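You operate a simulated robot arm through the tools that you are given. There is no shell and no other tool. Be economical: measure what you need, move in short steps, check, and stop when the job is done.

The job below is to be done with a simulated robot arm. You get a single attempt, and the scene is never put back.

## Task
Tip the blue tray into the funnel, wipe the wet patch under port valley and put the tray back.
Fine: wipe with the blue pad and leave it on the ledge; close that valve lever first; nothing is spilt; no other valve lever is opened; the teal tray stays. What is to be rubbed or washed off counts as gone when no trace of it is left.

The check looks at the end state, three seconds after you hand in, the way a careful person would. Anything else that was tipped, shoved, dropped, spilled or broken makes it a failure.

## Robot
A 7-joint arm with a two-finger parallel gripper on a trunk, on a base that drives. Base frame: it is fixed to the floor where the robot stands at the start and does not move with it; the origin is under the middle of the robot, x ahead of it, y to its left, z up. Lengths are in cm, angles in degrees, forces in N, time in s.
With the tool pointing down near the work surface it reaches from about 22 to 74 cm from the robot's upright axis, wherever it stands. Its first joint turns from -166.0 to 166.0 degrees. Places, roughly: blue tray with orange band (28x15x5 cm) [50, -100, 80]; ledge of the tote rack [50, -120, 80]; meadow valve lever with yellow knob [50, -190, 100]; orchard valve lever with yellow knob [50, -300, 100]; plate under the port marked valley [50, -100, 80]; river valve lever with yellow knob [50, 20, 100]; something [-210, 100, 0]; teal funnel marked return [80, 110, 80]; teal tray with orange band (28x15x5 cm) [50, -350, 90]; tote marked river [130, 40, 130]; tote marked valley [130, -60, 130]; valley valve lever with yellow knob [50, -90, 100]; wet patch under port valley [40, -100, 80]. Payload 1.57 kg.
The tool frame sits at the grasp point between the pads (the TCP): z along the fingers, y along the line on which they close. The tips reach 3 cm beyond it. The gripper opens to 11 cm. The fingers are 2.4 cm wide and 1.2 cm thick; the gripper's body (4.8 by 11.2 cm) begins 7.8 cm behind the TCP.
Orientation is that of the tool frame in the base frame, as a unit quaternion [x, y, z, w]. With the fingers straight down and closing along the base's y, the tool's x points along the base's -x, its y along +y and its z along -z.

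## Interface
- The arm moves only by the tool servo_tool. Its argument "steps" is a list of rows, each a list of 3 entries, a list of its own where there are three numbers: the shift along the base's x, y, z in cm, then the turn, a rotation vector about the base's x, y, z in degrees, then the gripper command, from -1 (fully open) to 1 (shut), values between in proportion. In form: [[[tx, ty, tz], [rx, ry, rz], fingers], ...]. A call has 1 to 20 rows; each row shifts and turns the commanded pose from where the row before left it. Each row takes 0.2 s and may step no farther than 5 cm and 8.6 degrees from the row before; otherwise, or with a gripper value out of range, the whole call is refused. A pose out of reach is approached as far as the arm can. The call stops where the force on the tool passes 90 N (or 10 N more than at its start, if that is more) or the arm is blocked; 0.2 s more then pass. Each finger travels about 4.5 cm/s and halts on what it meets, pressing with about 38 N; the grip force reading is that of the motor and also rises with nothing between the fingers. The clock runs only during rows and for 0.2 s after the last one: add rows that do not move to give the fingers time. It gives the time, the measured TCP pose, the force on the tool (base axes), the opening and the grip force at its end, in the units of the frame above (readings bear some noise), with the torque about the TCP (base axes, N m) and any sound that the robot's microphone picked up, and new pictures: "pictures" is both (left out), scene, wrist or none.
- Cameras (640 x 400 px; columns grow to the right, rows downward): "scene" is now at [1.13, 12.5, 153.44]; the picture's right is [-0.38, -0.93, 0.00], its down [-0.68, 0.28, -0.68] and it looks along [0.63, -0.26, -0.74] (base axes); focal length 256 px, centre (320, 200). "wrist" rides on the gripper at [7, 1.6, -14.1] in the tool frame; the picture's right is [-0.23, 0.97, 0.00], its down [-0.85, -0.20, -0.48] and it looks along [-0.47, -0.11, 0.88] (tool axes); focal length 222 px, centre (320, 200). There is no depth. A picture from a camera that has moved, and an enlarged one, comes with that camera's place and axes in the base frame and with its lens.
- raise_lower(by): slides the trunk up (or, below 0, down) by that many cm; the arm and the scene camera ride with it, the base frame stays. It gives what a move gives, with no picture.
- roll_base(legs): drives the robot by 1 to 6 legs, each [ahead, turn to the left] in cm and degrees, along the robot's own axes; the way and the turn of a leg run together, so that a leg with both is an arc; at most 150 cm and 180 degrees a leg. The arm and the cameras ride along, it lands a little off, and it stops where it bumps. It gives what a move gives, and a new picture of the scene camera.
- turn_head(pan, tilt): turns the head with the scene camera to pan (to the left, within 155 degrees either way) and tilt (down, from -29 to 69), counted from straight ahead of the robot. It gives what a move gives, and a new picture of the scene camera.
- inspect(camera, box): a new picture of the part [left, top, right, bottom] of that camera's present view, enlarged. The clock stands still meanwhile.
- sign_off(): hands the job in; it is judged then, once.

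Work in short steps. Places have to be worked out from the pictures, the camera data and where the tool is seen: move nearer, look again, correct. Check each grasp and each placing, and mend what went wrong. You have 120 turns and 260 pictures in all, those below and enlarged ones among them. Open the gripper and draw the arm clear of the work before you hand the job in, unless the task says otherwise; then end with one line.

The tools are called after "Call:" by a JSON object that holds its "name" and its "arguments". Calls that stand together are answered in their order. servo_tool: Moves the arm, as the interface text tells. Its arguments: {"type":"object","properties":{"steps":{"type":"array"},"pictures":{"type":"string","enum":["both","scene","wrist","none"]}},"required":["steps"]} The other tools are called the same way: raise_lower (by) slides the trunk up or down; roll_base (legs) drives the base; turn_head (pan, tilt) turns the head that bears the scene camera; inspect (camera, box) takes an enlarged picture of a part of a camera's view; sign_off () hands the job in.

At the start:

```text
t: 0.0
tcp_pos: [22.61, -33.49, 114.62]
ee_rot: [0.0, 1.0, 0.0, 0.001]
ft_force: [0.2, -0.1, -0.2]
wrist_torque: [-0.05, 0.03, -0.01]
width: 11.01
finger_force: 0.1
trunk travel left (down, up): [-47.5, 11.5]
robot x, y, heading: [-0.31, 0.09, -0.1]
head pan, tilt: [-22.3, 47.5]
```

scene: 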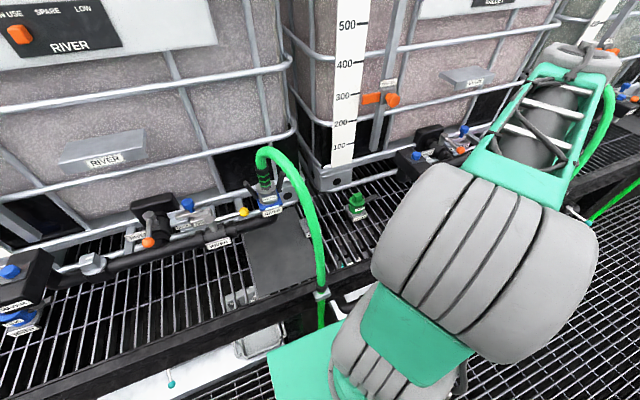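
wrist: 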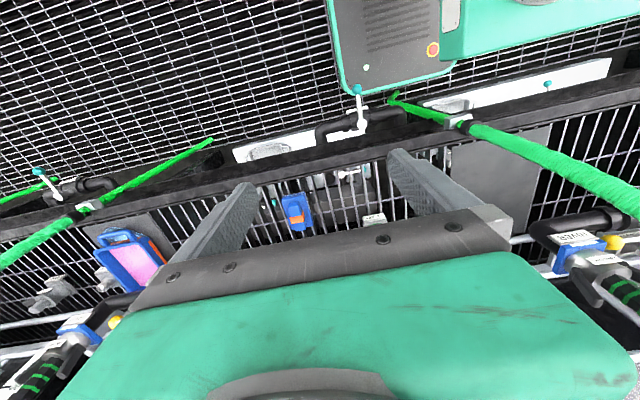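

The wrist view shows the blue tray with pink contents, a blue pad, and the valley valve at lower left. I'll turn the head toward the valley port to look.

Call:
{"name": "turn_head", "arguments": {"pan": -62, "tilt": 35}}

Call:
{"name": "turn_head", "arguments": {"pan": 50, "tilt": 35}}

Call:
{"name": "inspect", "arguments": {"camera": "wrist", "box": [0, 180, 320, 380]}}

```text
t: 1.1
tcp_pos: [22.79, -33.44, 114.44]
ee_rot: [0.0, 1.0, 0.0, 0.001]
ft_force: [-0.3, 0.1, 0.6]
wrist_torque: [0.0, 0.01, 0.02]
width: 10.98
finger_force: 0.2
trunk travel left (down, up): [-47.5, 11.5]
robot x, y, heading: [0.22, -0.13, -0.2]
head pan, tilt: [-62.0, 35.0]
camera scene: at [-2.06, 7.74, 155.27], right [-0.88, -0.47, 0.0], down [-0.27, 0.51, -0.82], along [0.39, -0.72, -0.57], focal length 256 px, centre (320, 200)
```

scene: 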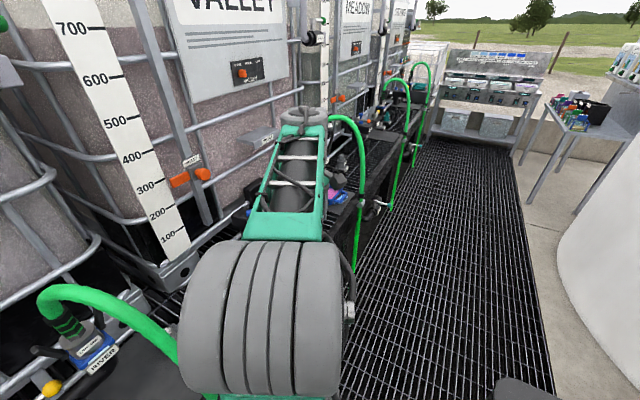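

```text
t: 3.0
tcp_pos: [22.8, -33.46, 114.46]
ee_rot: [0.0, 1.0, 0.0, 0.0]
ft_force: [0.4, 0.9, -0.5]
wrist_torque: [-0.02, 0.01, 0.03]
width: 11.02
finger_force: 0.1
trunk travel left (down, up): [-47.5, 11.5]
robot x, y, heading: [0.1, 0.31, 0.1]
head pan, tilt: [50.0, 35.0]
camera scene: at [-0.54, 22.26, 155.27], right [0.77, -0.64, 0.0], down [-0.37, -0.44, -0.82], along [0.53, 0.63, -0.57], focal length 256 px, centre (320, 200)
```

scene: 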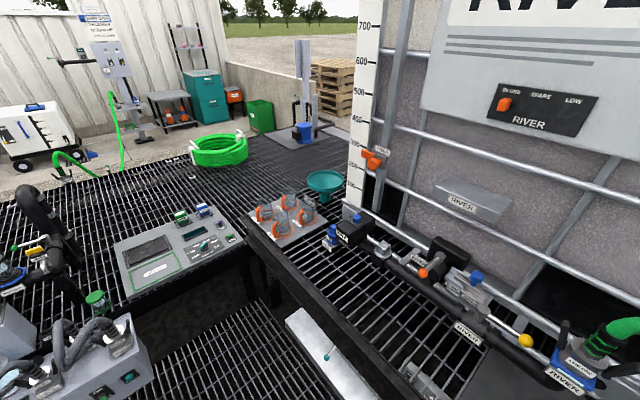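

```text
2.00 times, centred on (160, 280) of wrist
camera zoom: at [15.7, -31.87, 128.65], right [0.23, 0.97, 0.0], down [0.85, -0.2, 0.48], along [0.47, -0.11, -0.88], focal length 444 px, centre (640, 40)
```

zoom: 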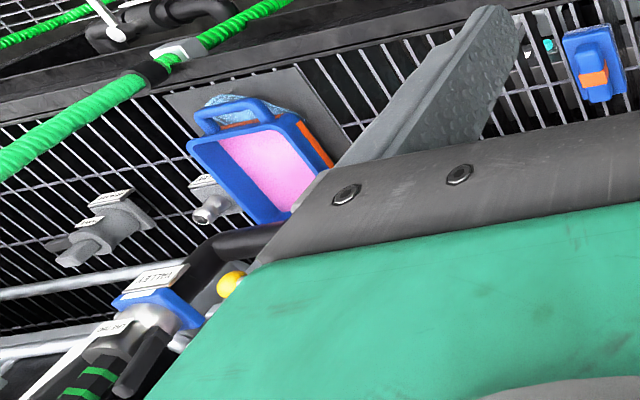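

The tray is on the ledge near the valley port; the funnel is to the left near y≈110. I'll drive along the walkway to stand in front of valley, with the head aimed ahead.

Call:
{"name": "roll_base", "arguments": {"legs": [[0, -90], [85, 0], [0, 90]]}}

Call:
{"name": "turn_head", "arguments": {"pan": 0, "tilt": 50}}

Call:
{"name": "servo_tool", "arguments": {"steps": [[[0, 0, 0], [0, 0, 0], -1]]}}

```text
t: 5.8
tcp_pos: [-17.63, -34.28, 114.46]
ee_rot: [0.471, 0.882, 0.0, 0.0]
ft_force: [0.2, 0.0, -0.5]
wrist_torque: [0.05, 0.05, -0.01]
width: 11.01
finger_force: 0.1
trunk travel left (down, up): [-47.5, 11.5]
robot x, y, heading: [-3.01, 2.63, -46.4]
head pan, tilt: [50.0, 35.0]
stopped in leg 1: the robot was blocked; the commanded pose is now the measured one
camera scene: at [12.86, 18.23, 155.27], right [0.06, -1.0, 0.0], down [-0.57, -0.03, -0.82], along [0.82, 0.05, -0.57], focal length 256 px, centre (320, 200)
```

scene: 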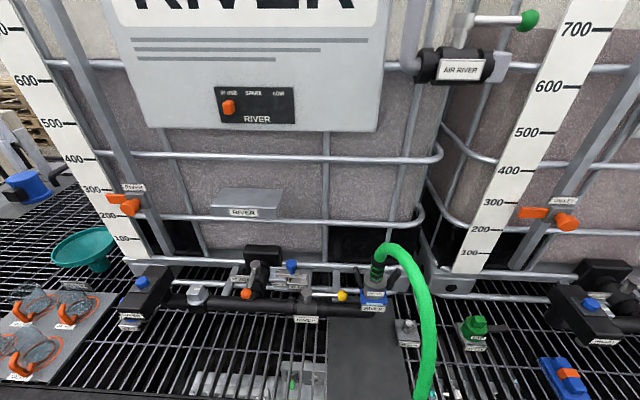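

```text
t: 7.0
tcp_pos: [-17.58, -34.23, 114.56]
ee_rot: [0.472, 0.882, -0.001, 0.0]
ft_force: [-0.7, -0.4, 0.6]
wrist_torque: [0.02, 0.03, -0.01]
width: 10.99
finger_force: 0.0
trunk travel left (down, up): [-47.5, 11.5]
robot x, y, heading: [-2.84, 2.7, -46.6]
head pan, tilt: [0.0, 50.0]
camera scene: at [9.26, 12.18, 153.1], right [-0.73, -0.69, 0.0], down [-0.53, 0.56, -0.64], along [0.44, -0.47, -0.77], focal length 256 px, centre (320, 200)
```

scene: 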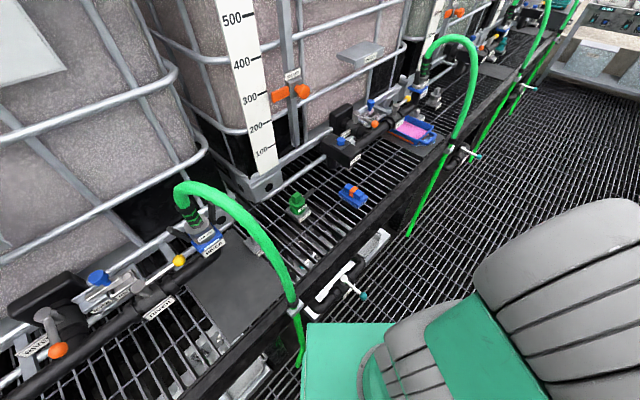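

```text
t: 7.4
tcp_pos: [-17.71, -34.36, 114.5]
ee_rot: [0.471, 0.882, 0.0, 0.0]
ft_force: [0.0, -0.1, -0.3]
wrist_torque: [0.0, 0.0, -0.01]
width: 11.0
finger_force: 0.0
trunk travel left (down, up): [-47.5, 11.5]
robot x, y, heading: [-3.23, 2.72, -46.7]
head pan, tilt: [0.0, 50.0]
camera scene: at [9.26, 12.18, 153.1], right [-0.73, -0.69, 0.0], down [-0.53, 0.56, -0.64], along [0.44, -0.47, -0.77], focal length 256 px, centre (320, 200)
camera wrist: at [-20.21, -27.68, 128.66], right [0.94, 0.35, 0.0], down [0.31, -0.82, 0.48], along [0.17, -0.45, -0.88], focal length 222 px, centre (320, 200)
```

scene: 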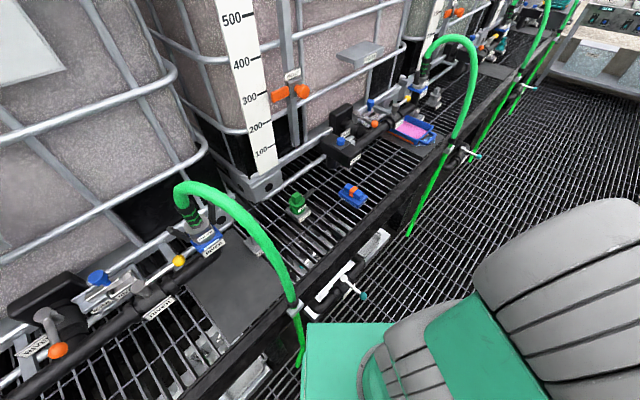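
wrist: 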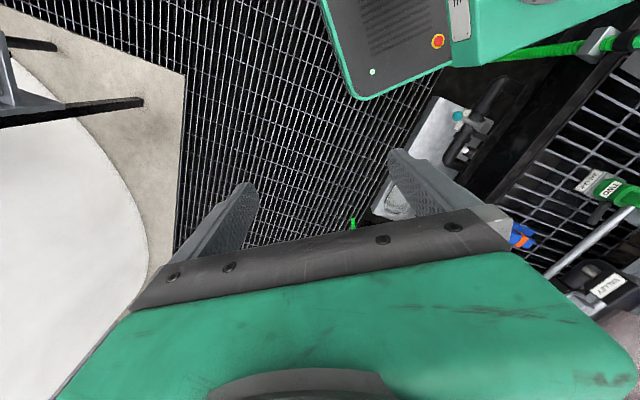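

The base corner bumped the rack while turning. I'll back off, then turn, drive along, and turn to face.

Call:
{"name": "roll_base", "arguments": {"legs": [[-22, 0], [0, -43.4], [105, 0]]}}

```text
t: 16.1
tcp_pos: [-54.05, -103.89, 114.46]
ee_rot: [0.765, 0.644, 0.0, 0.0]
ft_force: [0.5, 0.6, 0.1]
wrist_torque: [0.02, 0.0, -0.03]
width: 11.0
finger_force: 0.0
trunk travel left (down, up): [-47.5, 11.5]
robot x, y, heading: [-18.05, -87.06, -90.2]
head pan, tilt: [0.0, 50.0]
camera scene: at [-2.58, -88.72, 153.1], right [-1.0, 0.0, 0.0], down [0.0, 0.77, -0.64], along [0.0, -0.64, -0.77], focal length 256 px, centre (320, 200)
```

scene: 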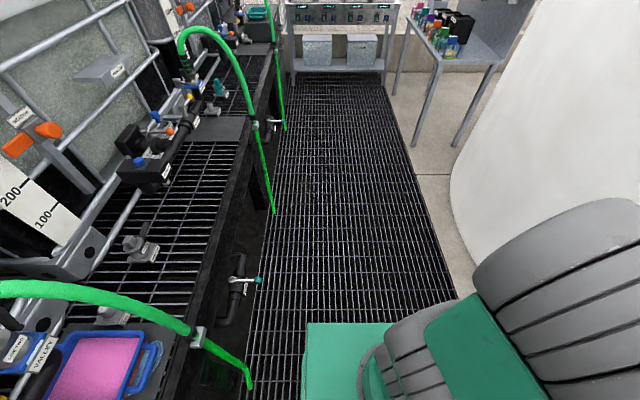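

At (-18,-87) facing -y; clear. I turn left 90 and move forward a little to face the rack.

Call:
{"name": "roll_base", "arguments": {"legs": [[0, 90], [12, 0]]}}

Call:
{"name": "turn_head", "arguments": {"pan": 0, "tilt": 52}}

Call:
{"name": "inspect", "arguments": {"camera": "scene", "box": [180, 100, 500, 300]}}

```text
t: 21.2
tcp_pos: [10.71, -123.41, 114.5]
ee_rot: [0.09, 0.996, 0.0, 0.0]
ft_force: [1.2, 0.6, 0.0]
wrist_torque: [0.0, 0.01, -0.02]
width: 11.01
finger_force: 0.0
trunk travel left (down, up): [-47.5, 11.5]
robot x, y, heading: [-6.02, -87.12, -0.7]
head pan, tilt: [0.0, 50.0]
camera scene: at [-4.1, -71.67, 153.1], right [-0.01, -1.0, 0.0], down [-0.77, 0.01, -0.64], along [0.64, -0.01, -0.77], focal length 256 px, centre (320, 200)
```

scene: 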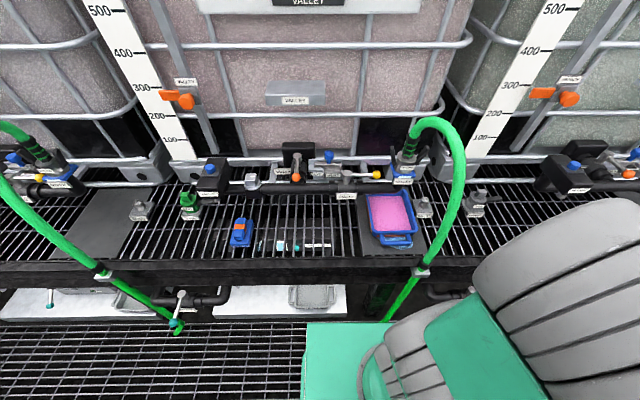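

```text
t: 21.8
tcp_pos: [10.56, -123.53, 114.41]
ee_rot: [0.09, 0.996, 0.0, 0.0]
ft_force: [-0.1, -0.2, -0.4]
wrist_torque: [0.01, 0.04, 0.02]
width: 11.0
finger_force: 0.2
trunk travel left (down, up): [-47.5, 11.5]
robot x, y, heading: [-6.07, -87.36, -0.7]
head pan, tilt: [0.0, 52.0]
camera scene: at [-4.32, -71.67, 152.83], right [-0.01, -1.0, 0.0], down [-0.79, 0.01, -0.62], along [0.62, -0.01, -0.79], focal length 256 px, centre (320, 200)
```

scene: 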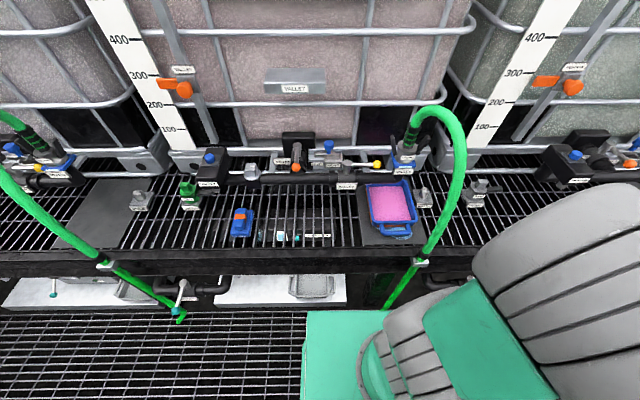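

```text
2.00 times, centred on (340, 200) of scene
camera zoom: at [-4.32, -71.67, 152.83], right [-0.01, -1.0, 0.0], down [-0.79, 0.01, -0.62], along [0.62, -0.01, -0.79], focal length 513 px, centre (280, 200)
```

zoom: 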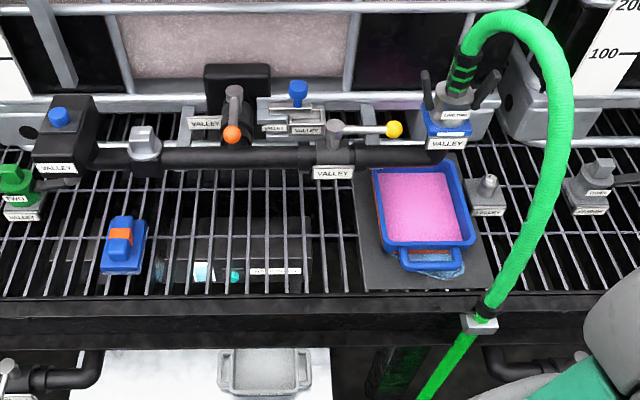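

The valley lever (yellow knob) lies along the pipe (open); tray with pink contents sits on the plate with a wet patch at its near end. I bring the wrist camera over for a closer look, staying short of the hose.

Call:
{"name": "servo_tool", "arguments": {"steps": [[[0, 4.5, 0], [0, 0, 5], -1], [[0, 4.5, 0], [0, 0, 5.3], -1], [[0, 4.5, 0], [0, 0, 0], -1], [[0, 4.5, 0], [0, 0, 0], -1], [[0, 4.5, 0], [0, 0, 0], -1], [[2, 4.5, 0], [0, 0, 0], -1]]}}

Call:
{"name": "inspect", "arguments": {"camera": "wrist", "box": [200, 100, 520, 300]}}

```text
t: 23.0
tcp_pos: [10.99, -103.46, 109.65]
ee_rot: [0.005, 0.993, 0.098, -0.066]
ft_force: [-0.1, 0.0, -0.2]
wrist_torque: [0.04, 0.02, -0.02]
width: 11.0
finger_force: 0.1
trunk travel left (down, up): [-47.5, 11.5]
robot x, y, heading: [-5.88, -87.28, -0.4]
head pan, tilt: [0.0, 52.0]
stopped in row 5: the arm was blocked; the commanded pose is now the measured one
camera scene: at [-4.32, -71.74, 152.84], right [-0.01, -1.0, 0.0], down [-0.79, 0.01, -0.62], along [0.62, -0.01, -0.79], focal length 256 px, centre (320, 200)
camera wrist: at [5.88, -104.67, 124.64], right [0.25, 0.96, 0.16], down [0.91, -0.29, 0.31], along [0.34, 0.07, -0.94], focal length 222 px, centre (320, 200)
```

scene: 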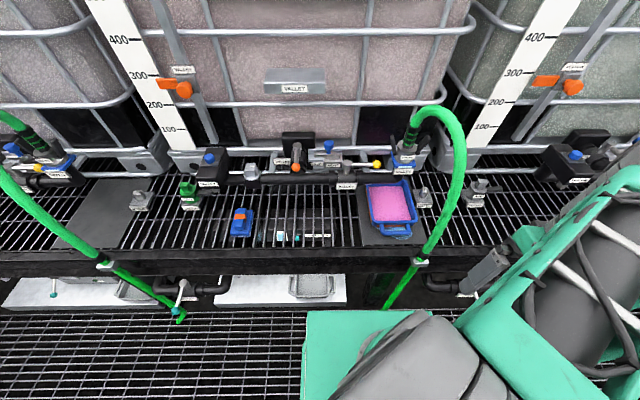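
wrist: 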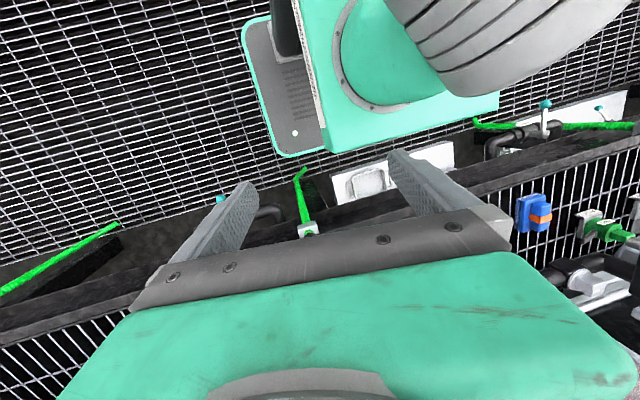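

```text
2.00 times, centred on (360, 200) of wrist
camera zoom: at [5.88, -104.67, 124.64], right [0.25, 0.96, 0.16], down [0.91, -0.29, 0.31], along [0.34, 0.07, -0.94], focal length 444 px, centre (240, 200)
```

zoom: 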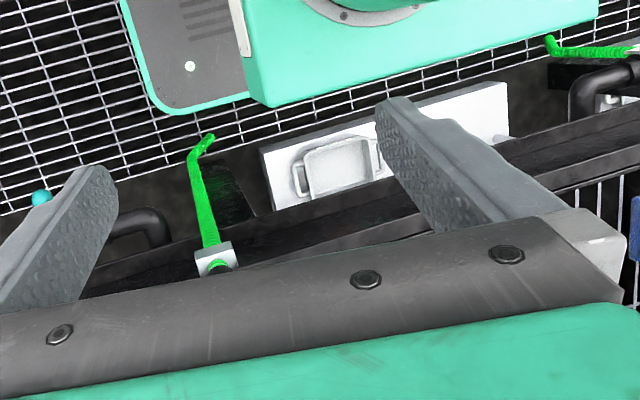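

The tool is too near the robot's own axis there. I'll move outward and up, straightening the orientation.

Call:
{"name": "servo_tool", "arguments": {"steps": [[[4, 0, 2], [-2, -1.5, 0], -1], [[4, 0, 2], [-5, -3, 0.6], -1], [[3, 1, 1.5], [-4.3, -3.1, 0], -1], [[0, 2, 0], [0, 0, 0], -1], [[0, 2, 0], [0, 0, 0], -1]]}}

```text
t: 24.2
tcp_pos: [21.99, -98.32, 115.28]
ee_rot: [-0.001, 1.0, -0.002, 0.001]
ft_force: [0.6, 0.4, -0.2]
wrist_torque: [-0.03, -0.01, 0.01]
width: 11.01
finger_force: 0.0
trunk travel left (down, up): [-47.5, 11.5]
robot x, y, heading: [-5.61, -87.01, -0.9]
head pan, tilt: [0.0, 52.0]
camera scene: at [-4.33, -71.65, 152.83], right [-0.01, -1.0, 0.0], down [-0.79, 0.01, -0.62], along [0.62, -0.01, -0.79], focal length 256 px, centre (320, 200)
camera wrist: at [14.88, -96.72, 129.4], right [0.23, 0.97, 0.0], down [0.85, -0.2, 0.48], along [0.47, -0.11, -0.88], focal length 222 px, centre (320, 200)
```

scene: 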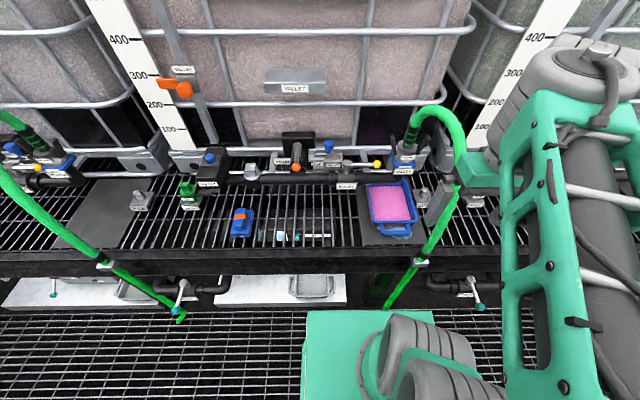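
wrist: 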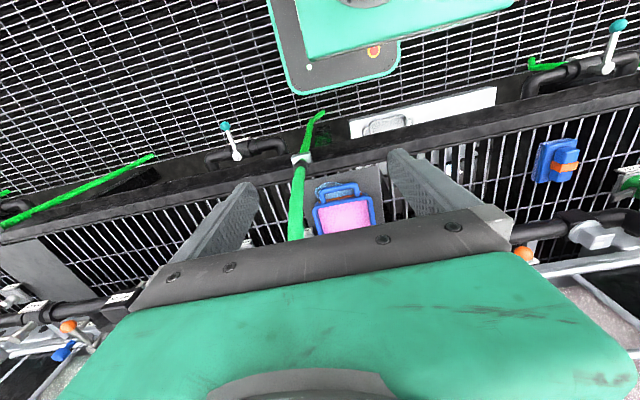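

Fine view now. Checking the other levers for what "closed" looks like, and the valley lever up close.

Call:
{"name": "inspect", "arguments": {"camera": "scene", "box": [0, 120, 96, 180]}}

Call:
{"name": "inspect", "arguments": {"camera": "scene", "box": [260, 120, 420, 220]}}

Call:
{"name": "turn_head", "arguments": {"pan": -40, "tilt": 30}}

```text
6.67 times, centred on (48, 150) of scene
camera zoom: at [-4.33, -71.65, 152.83], right [-0.01, -1.0, 0.0], down [-0.79, 0.01, -0.62], along [0.62, -0.01, -0.79], focal length 1710 px, centre (2133, 533)
```

zoom: 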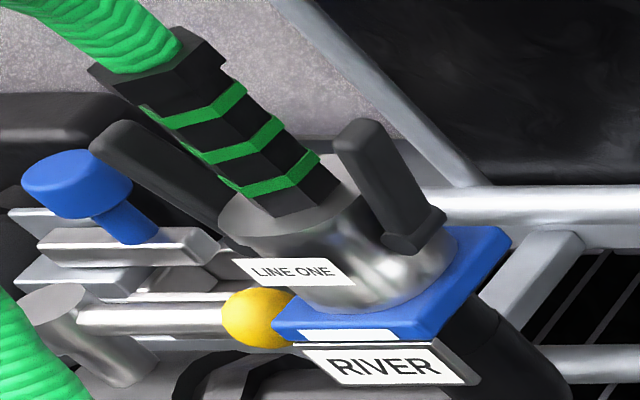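

```text
4.00 times, centred on (340, 170) of scene
camera zoom: at [-4.33, -71.65, 152.83], right [-0.01, -1.0, 0.0], down [-0.79, 0.01, -0.62], along [0.62, -0.01, -0.79], focal length 1026 px, centre (240, 320)
```

zoom: 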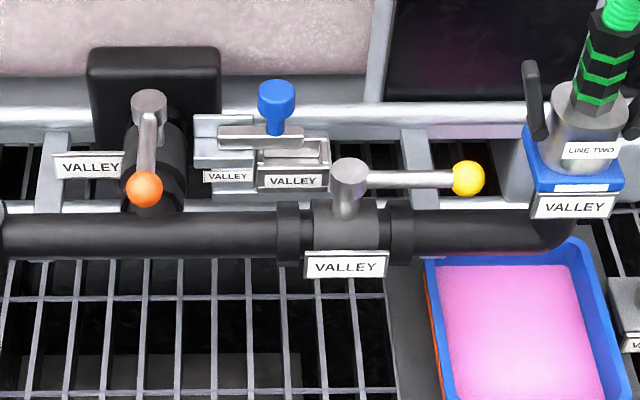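

```text
t: 25.2
tcp_pos: [21.9, -98.39, 115.25]
ee_rot: [0.001, 1.0, -0.002, 0.001]
ft_force: [0.4, -0.5, 0.1]
wrist_torque: [0.04, -0.02, 0.0]
width: 11.01
finger_force: 0.1
trunk travel left (down, up): [-47.5, 11.5]
robot x, y, heading: [-5.84, -87.07, -0.8]
head pan, tilt: [-40.0, 30.0]
camera scene: at [-4.98, -77.46, 156.05], right [-0.65, -0.76, 0.0], down [-0.38, 0.33, -0.87], along [0.66, -0.56, -0.5], focal length 256 px, centre (320, 200)
```

scene: 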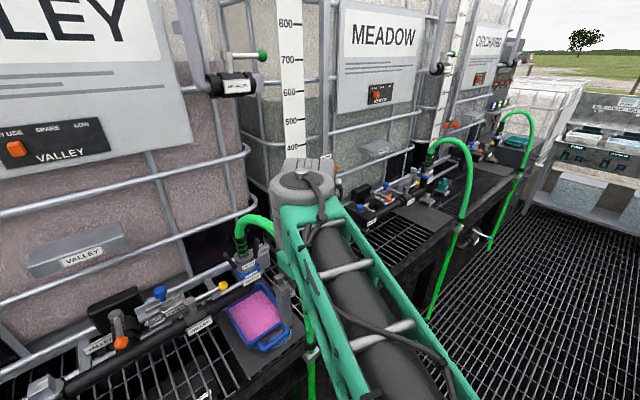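

Call:
{"name": "inspect", "arguments": {"camera": "scene", "box": [330, 150, 490, 250]}}

Call:
{"name": "inspect", "arguments": {"camera": "scene", "box": [80, 230, 320, 380]}}

```text
4.00 times, centred on (410, 200) of scene
camera zoom: at [-4.98, -77.46, 156.05], right [-0.65, -0.76, 0.0], down [-0.38, 0.33, -0.87], along [0.66, -0.56, -0.5], focal length 1026 px, centre (-40, 200)
```

zoom: 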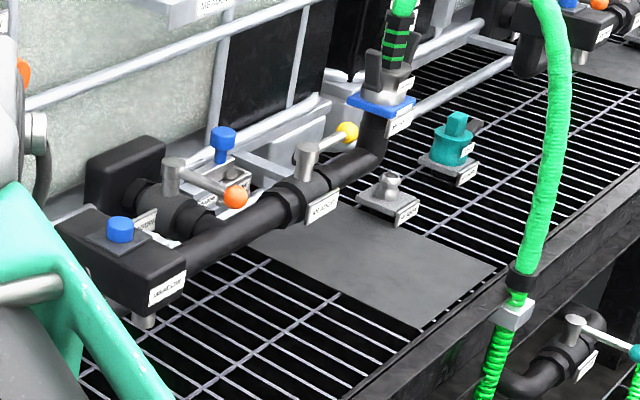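

```text
2.67 times, centred on (200, 305) of scene
camera zoom: at [-4.98, -77.46, 156.05], right [-0.65, -0.76, 0.0], down [-0.38, 0.33, -0.87], along [0.66, -0.56, -0.5], focal length 684 px, centre (640, -80)
```

zoom: 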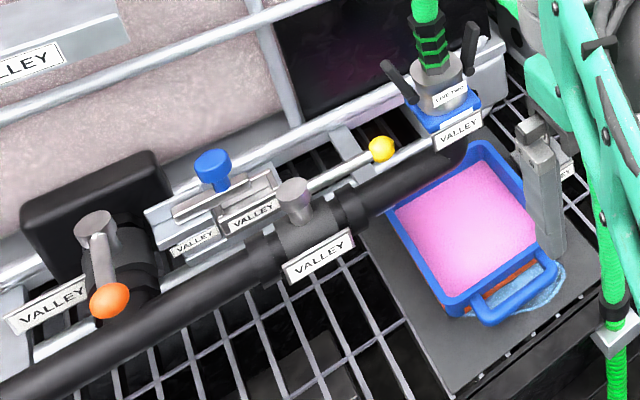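

Triangulating the two views: knob ≈ (49,-89,101), pivot ≈ (49.4,-80.4,101). I'll shut the fingers and go over it, clear of the hose at y≈-105.

Call:
{"name": "servo_tool", "arguments": {"steps": [[[0, 4.2, 0.5], [0, 0, 0], 1], [[0, 4, 0], [0, 0, 0], 1], [[0, 4, 0], [0, 0, 0], 1], [[4, 0, 0], [0, 0, 0], 1], [[5, 0, 0], [0, 0, 0], 1], [[5, 0, 0], [0, 0, 0], 1], [[5, 0, 0], [0, 0, 0], 1], [[4, 0, 0], [0, 0, 0], 1]]}}

Call:
{"name": "turn_head", "arguments": {"pan": -5, "tilt": 45}}

```text
t: 27.1
tcp_pos: [44.96, -86.23, 115.78]
ee_rot: [0.0, 1.0, -0.001, 0.0]
ft_force: [1.0, 0.2, -0.7]
wrist_torque: [0.0, 0.02, 0.02]
width: 0.0
finger_force: 21.2
trunk travel left (down, up): [-47.5, 11.5]
robot x, y, heading: [-5.86, -86.97, -0.5]
head pan, tilt: [-40.0, 30.0]
camera scene: at [-4.9, -77.46, 156.04], right [-0.65, -0.76, 0.0], down [-0.38, 0.33, -0.87], along [0.66, -0.56, -0.5], focal length 256 px, centre (320, 200)
camera wrist: at [38.04, -84.59, 129.89], right [0.23, 0.97, 0.0], down [0.85, -0.2, 0.48], along [0.47, -0.11, -0.88], focal length 222 px, centre (320, 200)
```

scene: 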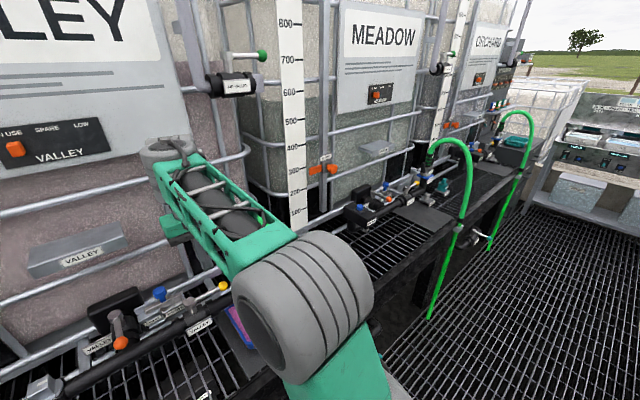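
wrist: 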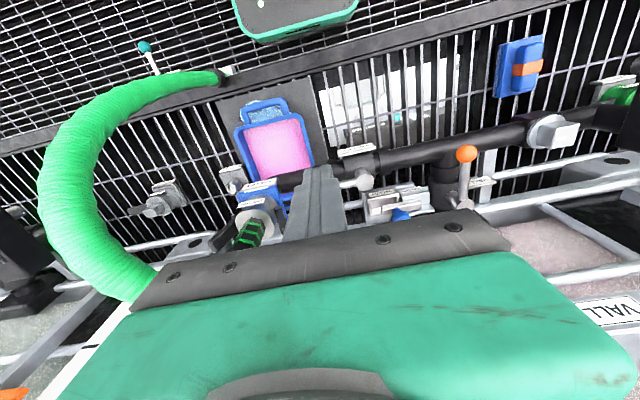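

```text
t: 28.1
tcp_pos: [44.97, -86.18, 115.79]
ee_rot: [0.0, 1.0, -0.001, 0.001]
ft_force: [-0.1, -0.3, 0.5]
wrist_torque: [0.0, 0.01, -0.04]
width: 0.0
finger_force: 21.2
trunk travel left (down, up): [-47.5, 11.5]
robot x, y, heading: [-5.96, -87.28, -0.7]
head pan, tilt: [-5.0, 45.0]
camera scene: at [-3.74, -72.38, 153.79], right [-0.1, -0.99, 0.0], down [-0.7, 0.07, -0.71], along [0.7, -0.07, -0.71], focal length 256 px, centre (320, 200)
```

scene: 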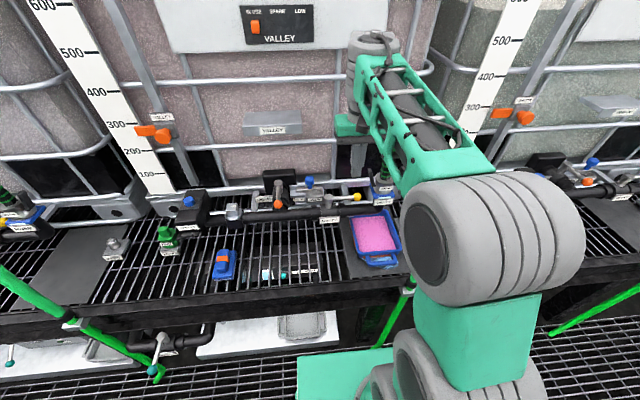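

Hose is well to the side. I go behind the lever (x≈53) and descend in stages.

Call:
{"name": "servo_tool", "arguments": {"steps": [[[4, -0.8, 0], [0, 0, 0], 1], [[4, 0, 0], [0, 0, 0], 1], [[0, 0, -4], [0, 0, 0], 1], [[0, 0, -4], [0, 0, 0], 1]]}}

Call:
{"name": "inspect", "arguments": {"camera": "wrist", "box": [160, 100, 480, 300]}}

Call:
{"name": "inspect", "arguments": {"camera": "scene", "box": [260, 110, 420, 210]}}

```text
t: 29.1
tcp_pos: [53.35, -87.12, 107.89]
ee_rot: [0.001, 1.0, -0.002, 0.002]
ft_force: [0.7, -0.3, 1.2]
wrist_torque: [0.03, 0.14, -0.04]
width: 0.0
finger_force: 21.6
trunk travel left (down, up): [-47.5, 11.5]
robot x, y, heading: [-5.66, -87.07, -0.7]
head pan, tilt: [-5.0, 45.0]
camera scene: at [-3.26, -72.43, 153.77], right [-0.1, -1.0, 0.0], down [-0.71, 0.07, -0.7], along [0.7, -0.07, -0.71], focal length 256 px, centre (320, 200)
camera wrist: at [46.27, -85.43, 122.01], right [0.23, 0.97, 0.0], down [0.85, -0.2, 0.48], along [0.47, -0.11, -0.88], focal length 222 px, centre (320, 200)
```

scene: 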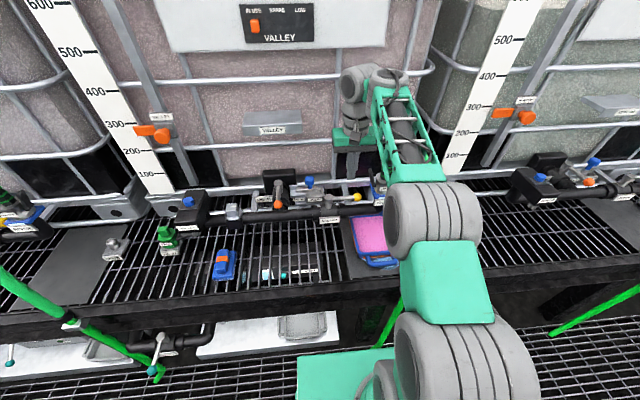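
wrist: 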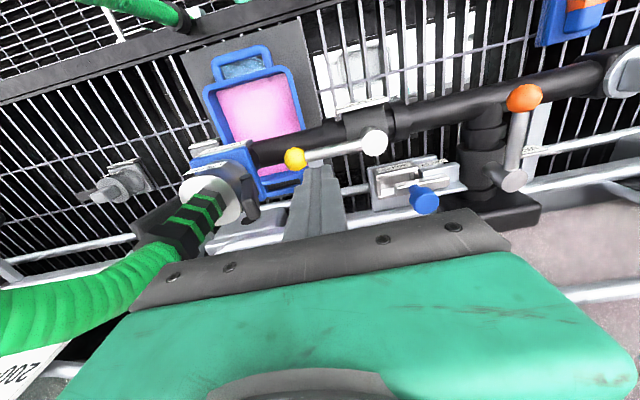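

```text
2.00 times, centred on (320, 200) of wrist
camera zoom: at [46.27, -85.43, 122.01], right [0.23, 0.97, 0.0], down [0.85, -0.2, 0.48], along [0.47, -0.11, -0.88], focal length 444 px, centre (320, 200)
```

zoom: 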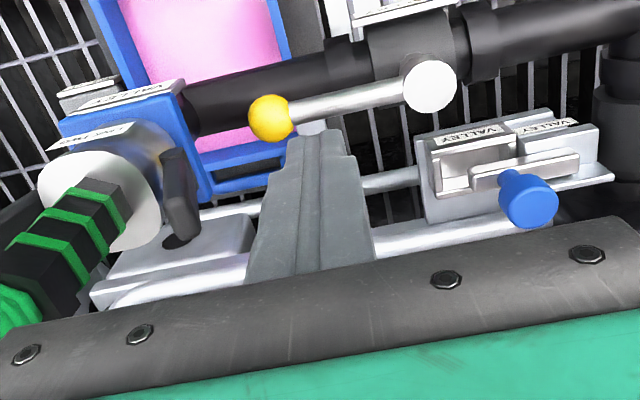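

```text
4.00 times, centred on (340, 160) of scene
camera zoom: at [-3.26, -72.43, 153.77], right [-0.1, -1.0, 0.0], down [-0.71, 0.07, -0.7], along [0.7, -0.07, -0.71], focal length 1026 px, centre (240, 360)
```

zoom: 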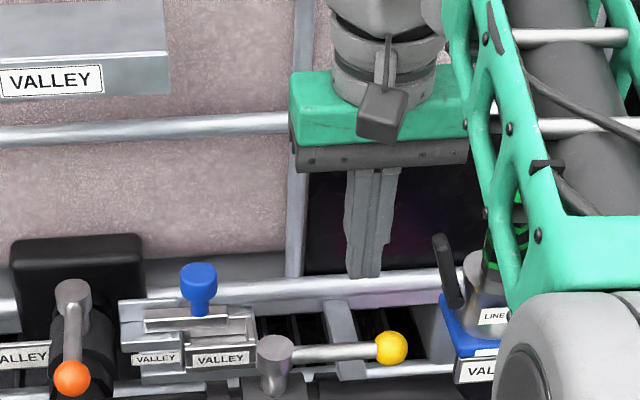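

Re-triangulating with wrist and scene together gives the lever at x≈54, z≈96 (knob (54,-90.4,95.7), pivot (54,-81,96.6)). I move on to x≈57.5 and descend behind it.

Call:
{"name": "servo_tool", "arguments": {"steps": [[[4.2, 0, 0], [0, 0, 0], 1], [[0, 0, -4], [0, 0, 0], 1], [[0, 0, -3.4], [0, 0, 0], 1], [[0, 0, -3], [0, 0, 0], 1]]}}

Call:
{"name": "inspect", "arguments": {"camera": "wrist", "box": [160, 100, 480, 300]}}

Call:
{"name": "inspect", "arguments": {"camera": "scene", "box": [260, 110, 420, 210]}}

```text
t: 30.1
tcp_pos: [57.33, -86.44, 98.74]
ee_rot: [-0.002, 1.0, -0.004, 0.009]
ft_force: [-5.2, 22.9, 42.7]
wrist_torque: [-4.16, 0.62, -0.85]
width: 0.0
finger_force: 21.6
out of reach, approached as far as the arm can: row 4
trunk travel left (down, up): [-47.5, 11.5]
robot x, y, heading: [-5.98, -86.93, -0.2]
head pan, tilt: [-5.0, 45.0]
camera scene: at [-4.25, -72.02, 153.87], right [-0.09, -1.0, 0.0], down [-0.7, 0.07, -0.71], along [0.71, -0.07, -0.7], focal length 256 px, centre (320, 200)
camera wrist: at [50.04, -84.8, 112.81], right [0.22, 0.97, 0.0], down [0.85, -0.19, 0.5], along [0.48, -0.11, -0.87], focal length 222 px, centre (320, 200)
```

scene: 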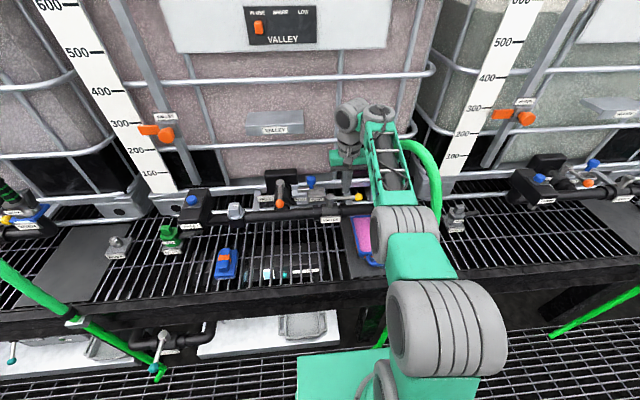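
wrist: 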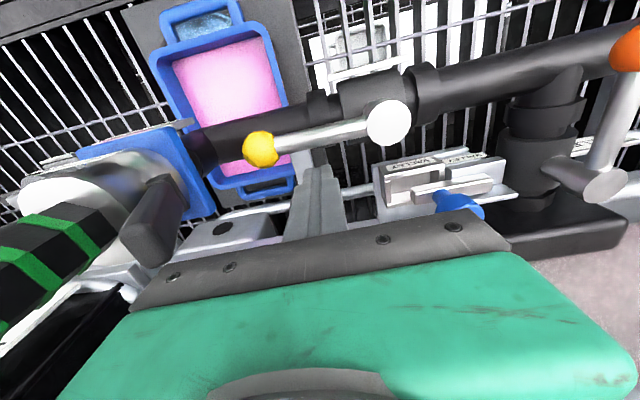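

```text
2.00 times, centred on (320, 200) of wrist
camera zoom: at [50.04, -84.8, 112.81], right [0.22, 0.97, 0.0], down [0.85, -0.19, 0.5], along [0.48, -0.11, -0.87], focal length 444 px, centre (320, 200)
```

zoom: 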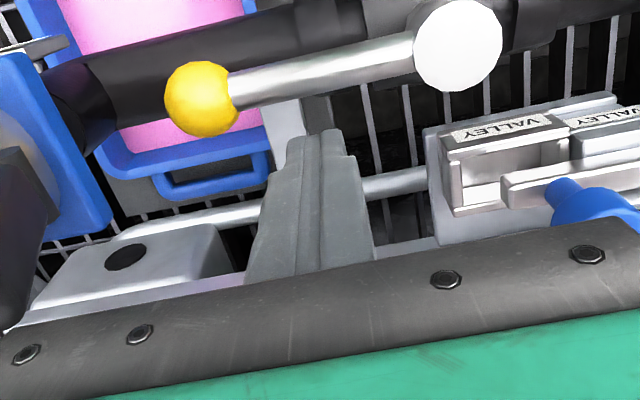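

```text
4.00 times, centred on (340, 160) of scene
camera zoom: at [-4.25, -72.02, 153.87], right [-0.09, -1.0, 0.0], down [-0.7, 0.07, -0.71], along [0.71, -0.07, -0.7], focal length 1026 px, centre (240, 360)
```

zoom: 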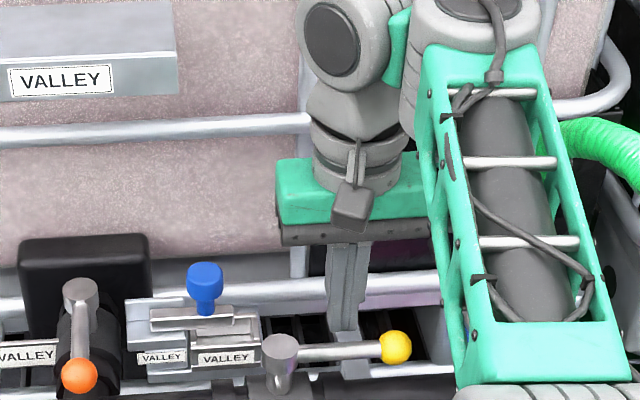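

There is a 40 N contact: the wide gripper body is touching the coupling's cam lever. I back up and turn the tool -90° about z so its narrow side faces the coupling.

Call:
{"name": "servo_tool", "arguments": {"steps": [[[0, 0, 4], [0, 0, 0], 1], [[0, 0.5, 5], [0, 0, 0], 1], [[-3, 0, 4], [0, 0, 0], 1], [[0, 0, 0], [0, 0, -8.2], 1], [[0, 0, 0], [0, 0, -8.2], 1], [[0, 0, 0], [0, 0, -8.2], 1], [[0, 0, 0], [0, 0, -8.2], 1], [[0, 0, 0], [0, 0, -8.2], 1], [[0, 0, 0], [0, 0, -8.2], 1], [[0, 0, 0], [0, 0, -8.2], 1], [[0, 0, 0], [0, 0, -8.2], 1], [[0, 0, 0], [0, 0, -8.2], 1], [[0, 0, 0], [0, 0, -8.2], 1], [[0, 0, 0], [0, 0, -8], 1]]}}

Call:
{"name": "inspect", "arguments": {"camera": "scene", "box": [260, 60, 500, 210]}}

```text
refused: row 2 steps farther than a row can; nothing moved
```

```text
2.67 times, centred on (380, 135) of scene
camera zoom: at [-4.25, -72.02, 153.87], right [-0.09, -1.0, 0.0], down [-0.7, 0.07, -0.71], along [0.71, -0.07, -0.7], focal length 684 px, centre (160, 373)
```

zoom: 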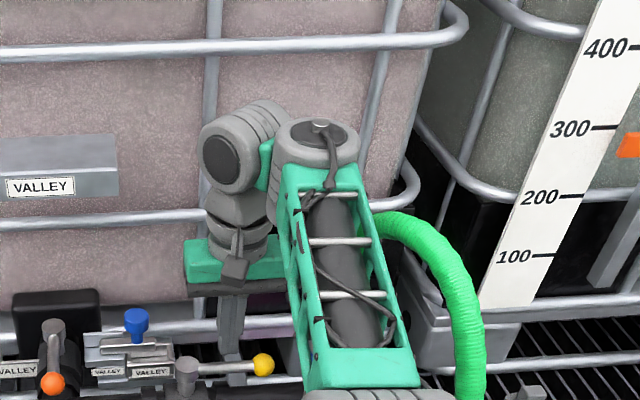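

One row was slightly too long; resend with shorter rows.

Call:
{"name": "servo_tool", "arguments": {"steps": [[[0, 0, 4], [0, 0, 0], 1], [[0, 0.5, 4.5], [0, 0, 0], 1], [[-2, 0, 4], [0, 0, 0], 1], [[-2, 0, 0], [0, 0, -8.2], 1], [[0, 0, 0], [0, 0, -8.2], 1], [[0, 0, 0], [0, 0, -8.2], 1], [[0, 0, 0], [0, 0, -8.2], 1], [[0, 0, 0], [0, 0, -8.2], 1], [[0, 0, 0], [0, 0, -8.2], 1], [[0, 0, 0], [0, 0, -8.2], 1], [[0, 0, 0], [0, 0, -8.2], 1], [[0, 0, 0], [0, 0, -8.2], 1], [[0, 0, 0], [0, 0, -8.2], 1], [[0, 0, 0], [0, 0, -8], 1]]}}

Call:
{"name": "inspect", "arguments": {"camera": "scene", "box": [260, 60, 500, 210]}}

```text
t: 33.1
tcp_pos: [53.34, -86.31, 110.32]
ee_rot: [0.709, 0.706, -0.001, -0.001]
ft_force: [0.9, 0.2, -0.8]
wrist_torque: [0.03, 0.0, 0.0]
width: 0.01
finger_force: 21.9
trunk travel left (down, up): [-47.5, 11.5]
robot x, y, heading: [-6.1, -87.48, -0.7]
head pan, tilt: [-5.0, 45.0]
camera scene: at [-3.74, -72.37, 153.79], right [-0.1, -1.0, 0.0], down [-0.7, 0.07, -0.71], along [0.7, -0.07, -0.71], focal length 256 px, centre (320, 200)
camera wrist: at [54.93, -79.43, 124.39], right [0.97, -0.23, 0.0], down [-0.2, -0.85, 0.48], along [-0.11, -0.47, -0.88], focal length 222 px, centre (320, 200)
```

scene: 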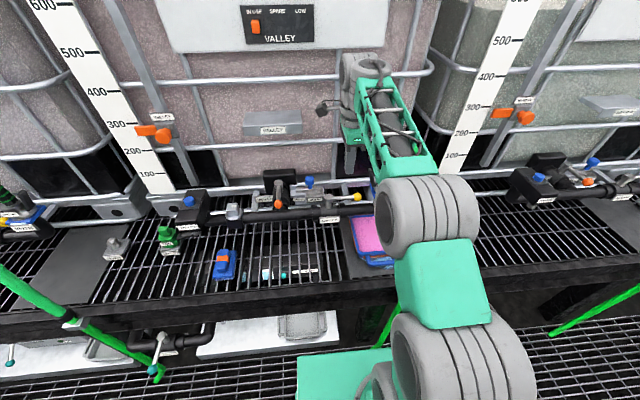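
wrist: 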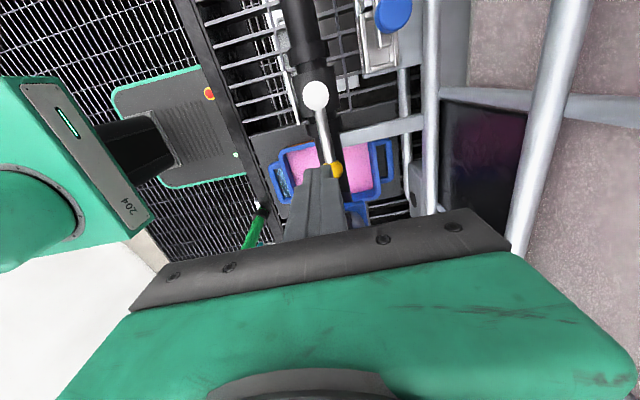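

```text
2.67 times, centred on (380, 135) of scene
camera zoom: at [-3.74, -72.37, 153.79], right [-0.1, -1.0, 0.0], down [-0.7, 0.07, -0.71], along [0.7, -0.07, -0.71], focal length 684 px, centre (160, 373)
```

zoom: 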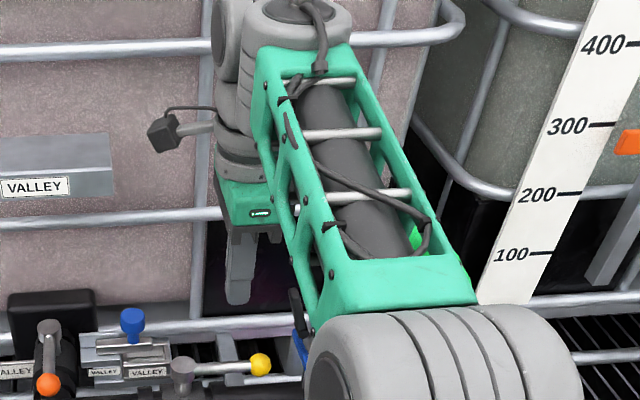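

Good view: knob confirmed at ≈(54.4,-90.7,95.7). Now descend behind it at x≈57.5, y≈-87.

Call:
{"name": "servo_tool", "arguments": {"steps": [[[4.2, -0.7, 0], [0, 0, 0], 1], [[0, 0, -4], [0, 0, 0], 1], [[0, 0, -4], [0, 0, 0], 1], [[0, 0, -3], [0, 0, 0], 1]]}}

Call:
{"name": "inspect", "arguments": {"camera": "scene", "box": [260, 60, 500, 210]}}

```text
t: 34.1
tcp_pos: [57.57, -87.23, 99.13]
ee_rot: [0.708, 0.707, -0.001, -0.001]
ft_force: [-0.9, 0.8, -0.2]
wrist_torque: [-0.01, 0.02, -0.01]
width: 0.0
finger_force: 21.6
trunk travel left (down, up): [-47.5, 11.5]
robot x, y, heading: [-5.47, -87.09, -0.5]
head pan, tilt: [-5.0, 45.0]
camera scene: at [-3.7, -72.37, 153.79], right [-0.1, -1.0, 0.0], down [-0.7, 0.07, -0.71], along [0.7, -0.07, -0.71], focal length 256 px, centre (320, 200)
camera wrist: at [59.16, -80.2, 113.41], right [0.97, -0.23, 0.0], down [-0.2, -0.85, 0.48], along [-0.11, -0.47, -0.88], focal length 222 px, centre (320, 200)
```

scene: 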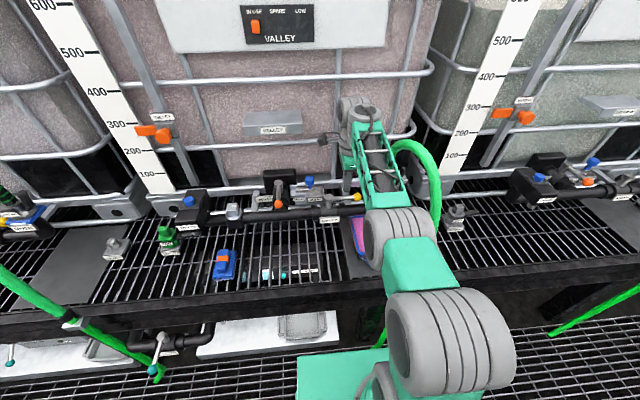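
wrist: 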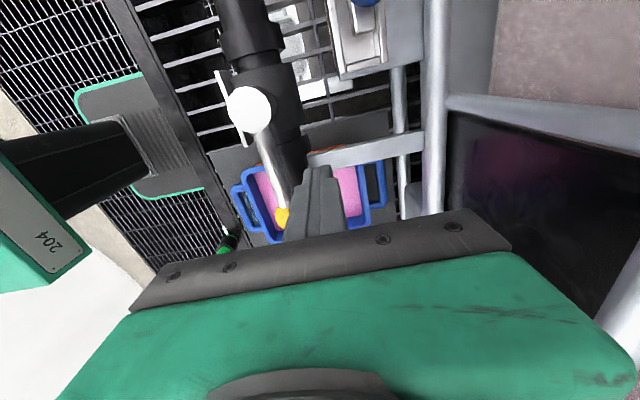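

```text
2.67 times, centred on (380, 135) of scene
camera zoom: at [-3.7, -72.37, 153.79], right [-0.1, -1.0, 0.0], down [-0.7, 0.07, -0.71], along [0.7, -0.07, -0.71], focal length 684 px, centre (160, 373)
```

zoom: 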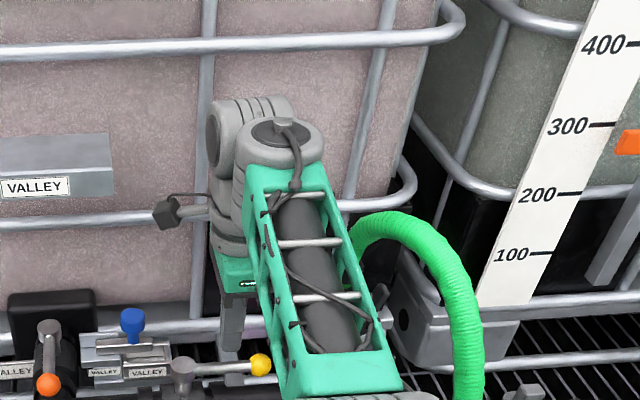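

No contact now. Lower 1.8 cm to lever height and push the lever toward -x along its arc, first 30°.

Call:
{"name": "servo_tool", "arguments": {"steps": [[[0, 0, -1.8], [0, 0, 0], 1], [[-1.8, 0, 0], [0, 0, 0], 1], [[-1.7, 0, 0], [0, 0, 0], 1], [[-1.6, 0, 0], [0, 0, 0], 1]]}}

Call:
{"name": "inspect", "arguments": {"camera": "scene", "box": [260, 110, 420, 210]}}

```text
t: 35.1
tcp_pos: [52.46, -87.1, 97.53]
ee_rot: [0.707, 0.707, -0.002, -0.001]
ft_force: [-0.2, -0.4, -0.4]
wrist_torque: [-0.05, -0.01, 0.0]
width: 0.01
finger_force: 21.3
trunk travel left (down, up): [-47.5, 11.5]
robot x, y, heading: [-6.03, -87.26, -0.8]
head pan, tilt: [-5.0, 45.0]
camera scene: at [-3.75, -72.37, 153.79], right [-0.1, -1.0, 0.0], down [-0.7, 0.07, -0.71], along [0.7, -0.07, -0.71], focal length 256 px, centre (320, 200)
camera wrist: at [54.01, -80.16, 111.55], right [0.97, -0.23, 0.0], down [-0.2, -0.85, 0.48], along [-0.11, -0.47, -0.88], focal length 222 px, centre (320, 200)
```

scene: 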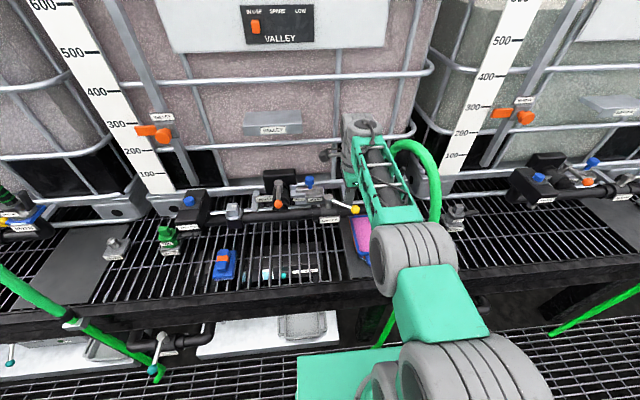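
wrist: 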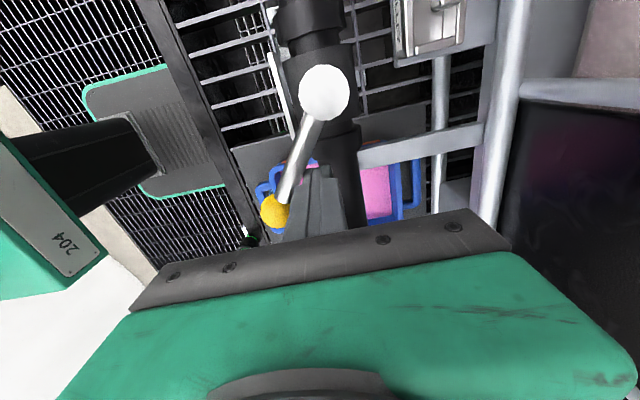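

```text
4.00 times, centred on (340, 160) of scene
camera zoom: at [-3.75, -72.37, 153.79], right [-0.1, -1.0, 0.0], down [-0.7, 0.07, -0.71], along [0.7, -0.07, -0.71], focal length 1026 px, centre (240, 360)
```

zoom: 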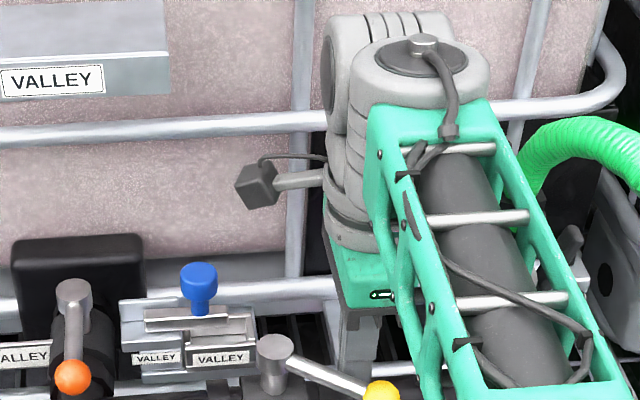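

The lever is turning freely toward -x. Continue along the arc to 90°.

Call:
{"name": "servo_tool", "arguments": {"steps": [[[-1.6, 0.6, 0], [0, 0, 0], 1], [[-1.4, 0.9, 0], [0, 0, 0], 1], [[-1.1, 1.2, 0], [0, 0, 0], 1], [[-0.7, 1.5, 0], [0, 0, 0], 1], [[0, 0.8, 0], [0, 0, 0], 1]]}}

Call:
{"name": "inspect", "arguments": {"camera": "scene", "box": [260, 110, 420, 210]}}

```text
t: 36.3
tcp_pos: [47.61, -82.9, 97.43]
ee_rot: [0.712, 0.702, -0.002, -0.002]
ft_force: [-0.4, -47.2, 1.1]
wrist_torque: [-0.61, -0.21, 0.04]
width: 0.0
finger_force: 21.8
trunk travel left (down, up): [-47.5, 11.5]
robot x, y, heading: [-5.62, -86.94, -1.2]
head pan, tilt: [-5.0, 45.0]
camera scene: at [-3.66, -72.96, 153.85], right [-0.11, -0.99, 0.0], down [-0.7, 0.08, -0.71], along [0.7, -0.07, -0.71], focal length 256 px, centre (320, 200)
camera wrist: at [49.28, -75.98, 111.69], right [0.97, -0.24, 0.0], down [-0.21, -0.85, 0.48], along [-0.12, -0.46, -0.88], focal length 222 px, centre (320, 200)
```

scene: 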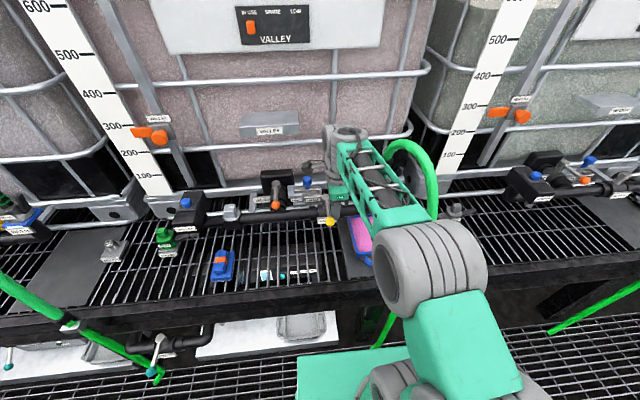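
wrist: 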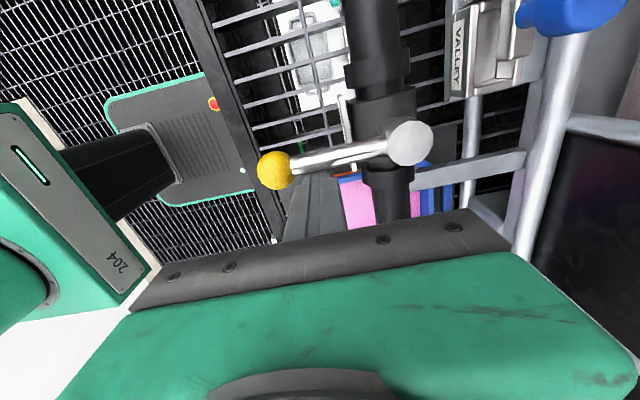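

```text
4.00 times, centred on (340, 160) of scene
camera zoom: at [-3.66, -72.96, 153.85], right [-0.11, -0.99, 0.0], down [-0.7, 0.08, -0.71], along [0.7, -0.07, -0.71], focal length 1026 px, centre (240, 360)
```

zoom: 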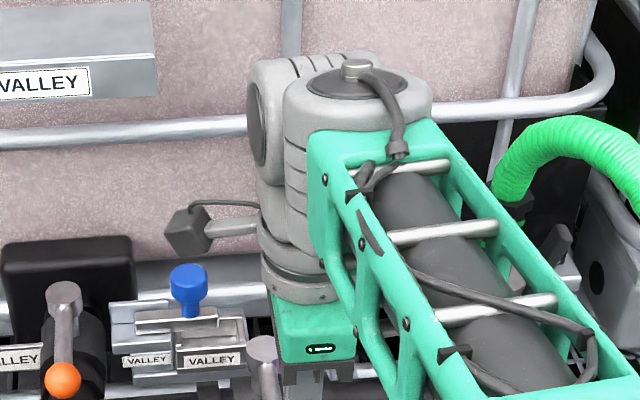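

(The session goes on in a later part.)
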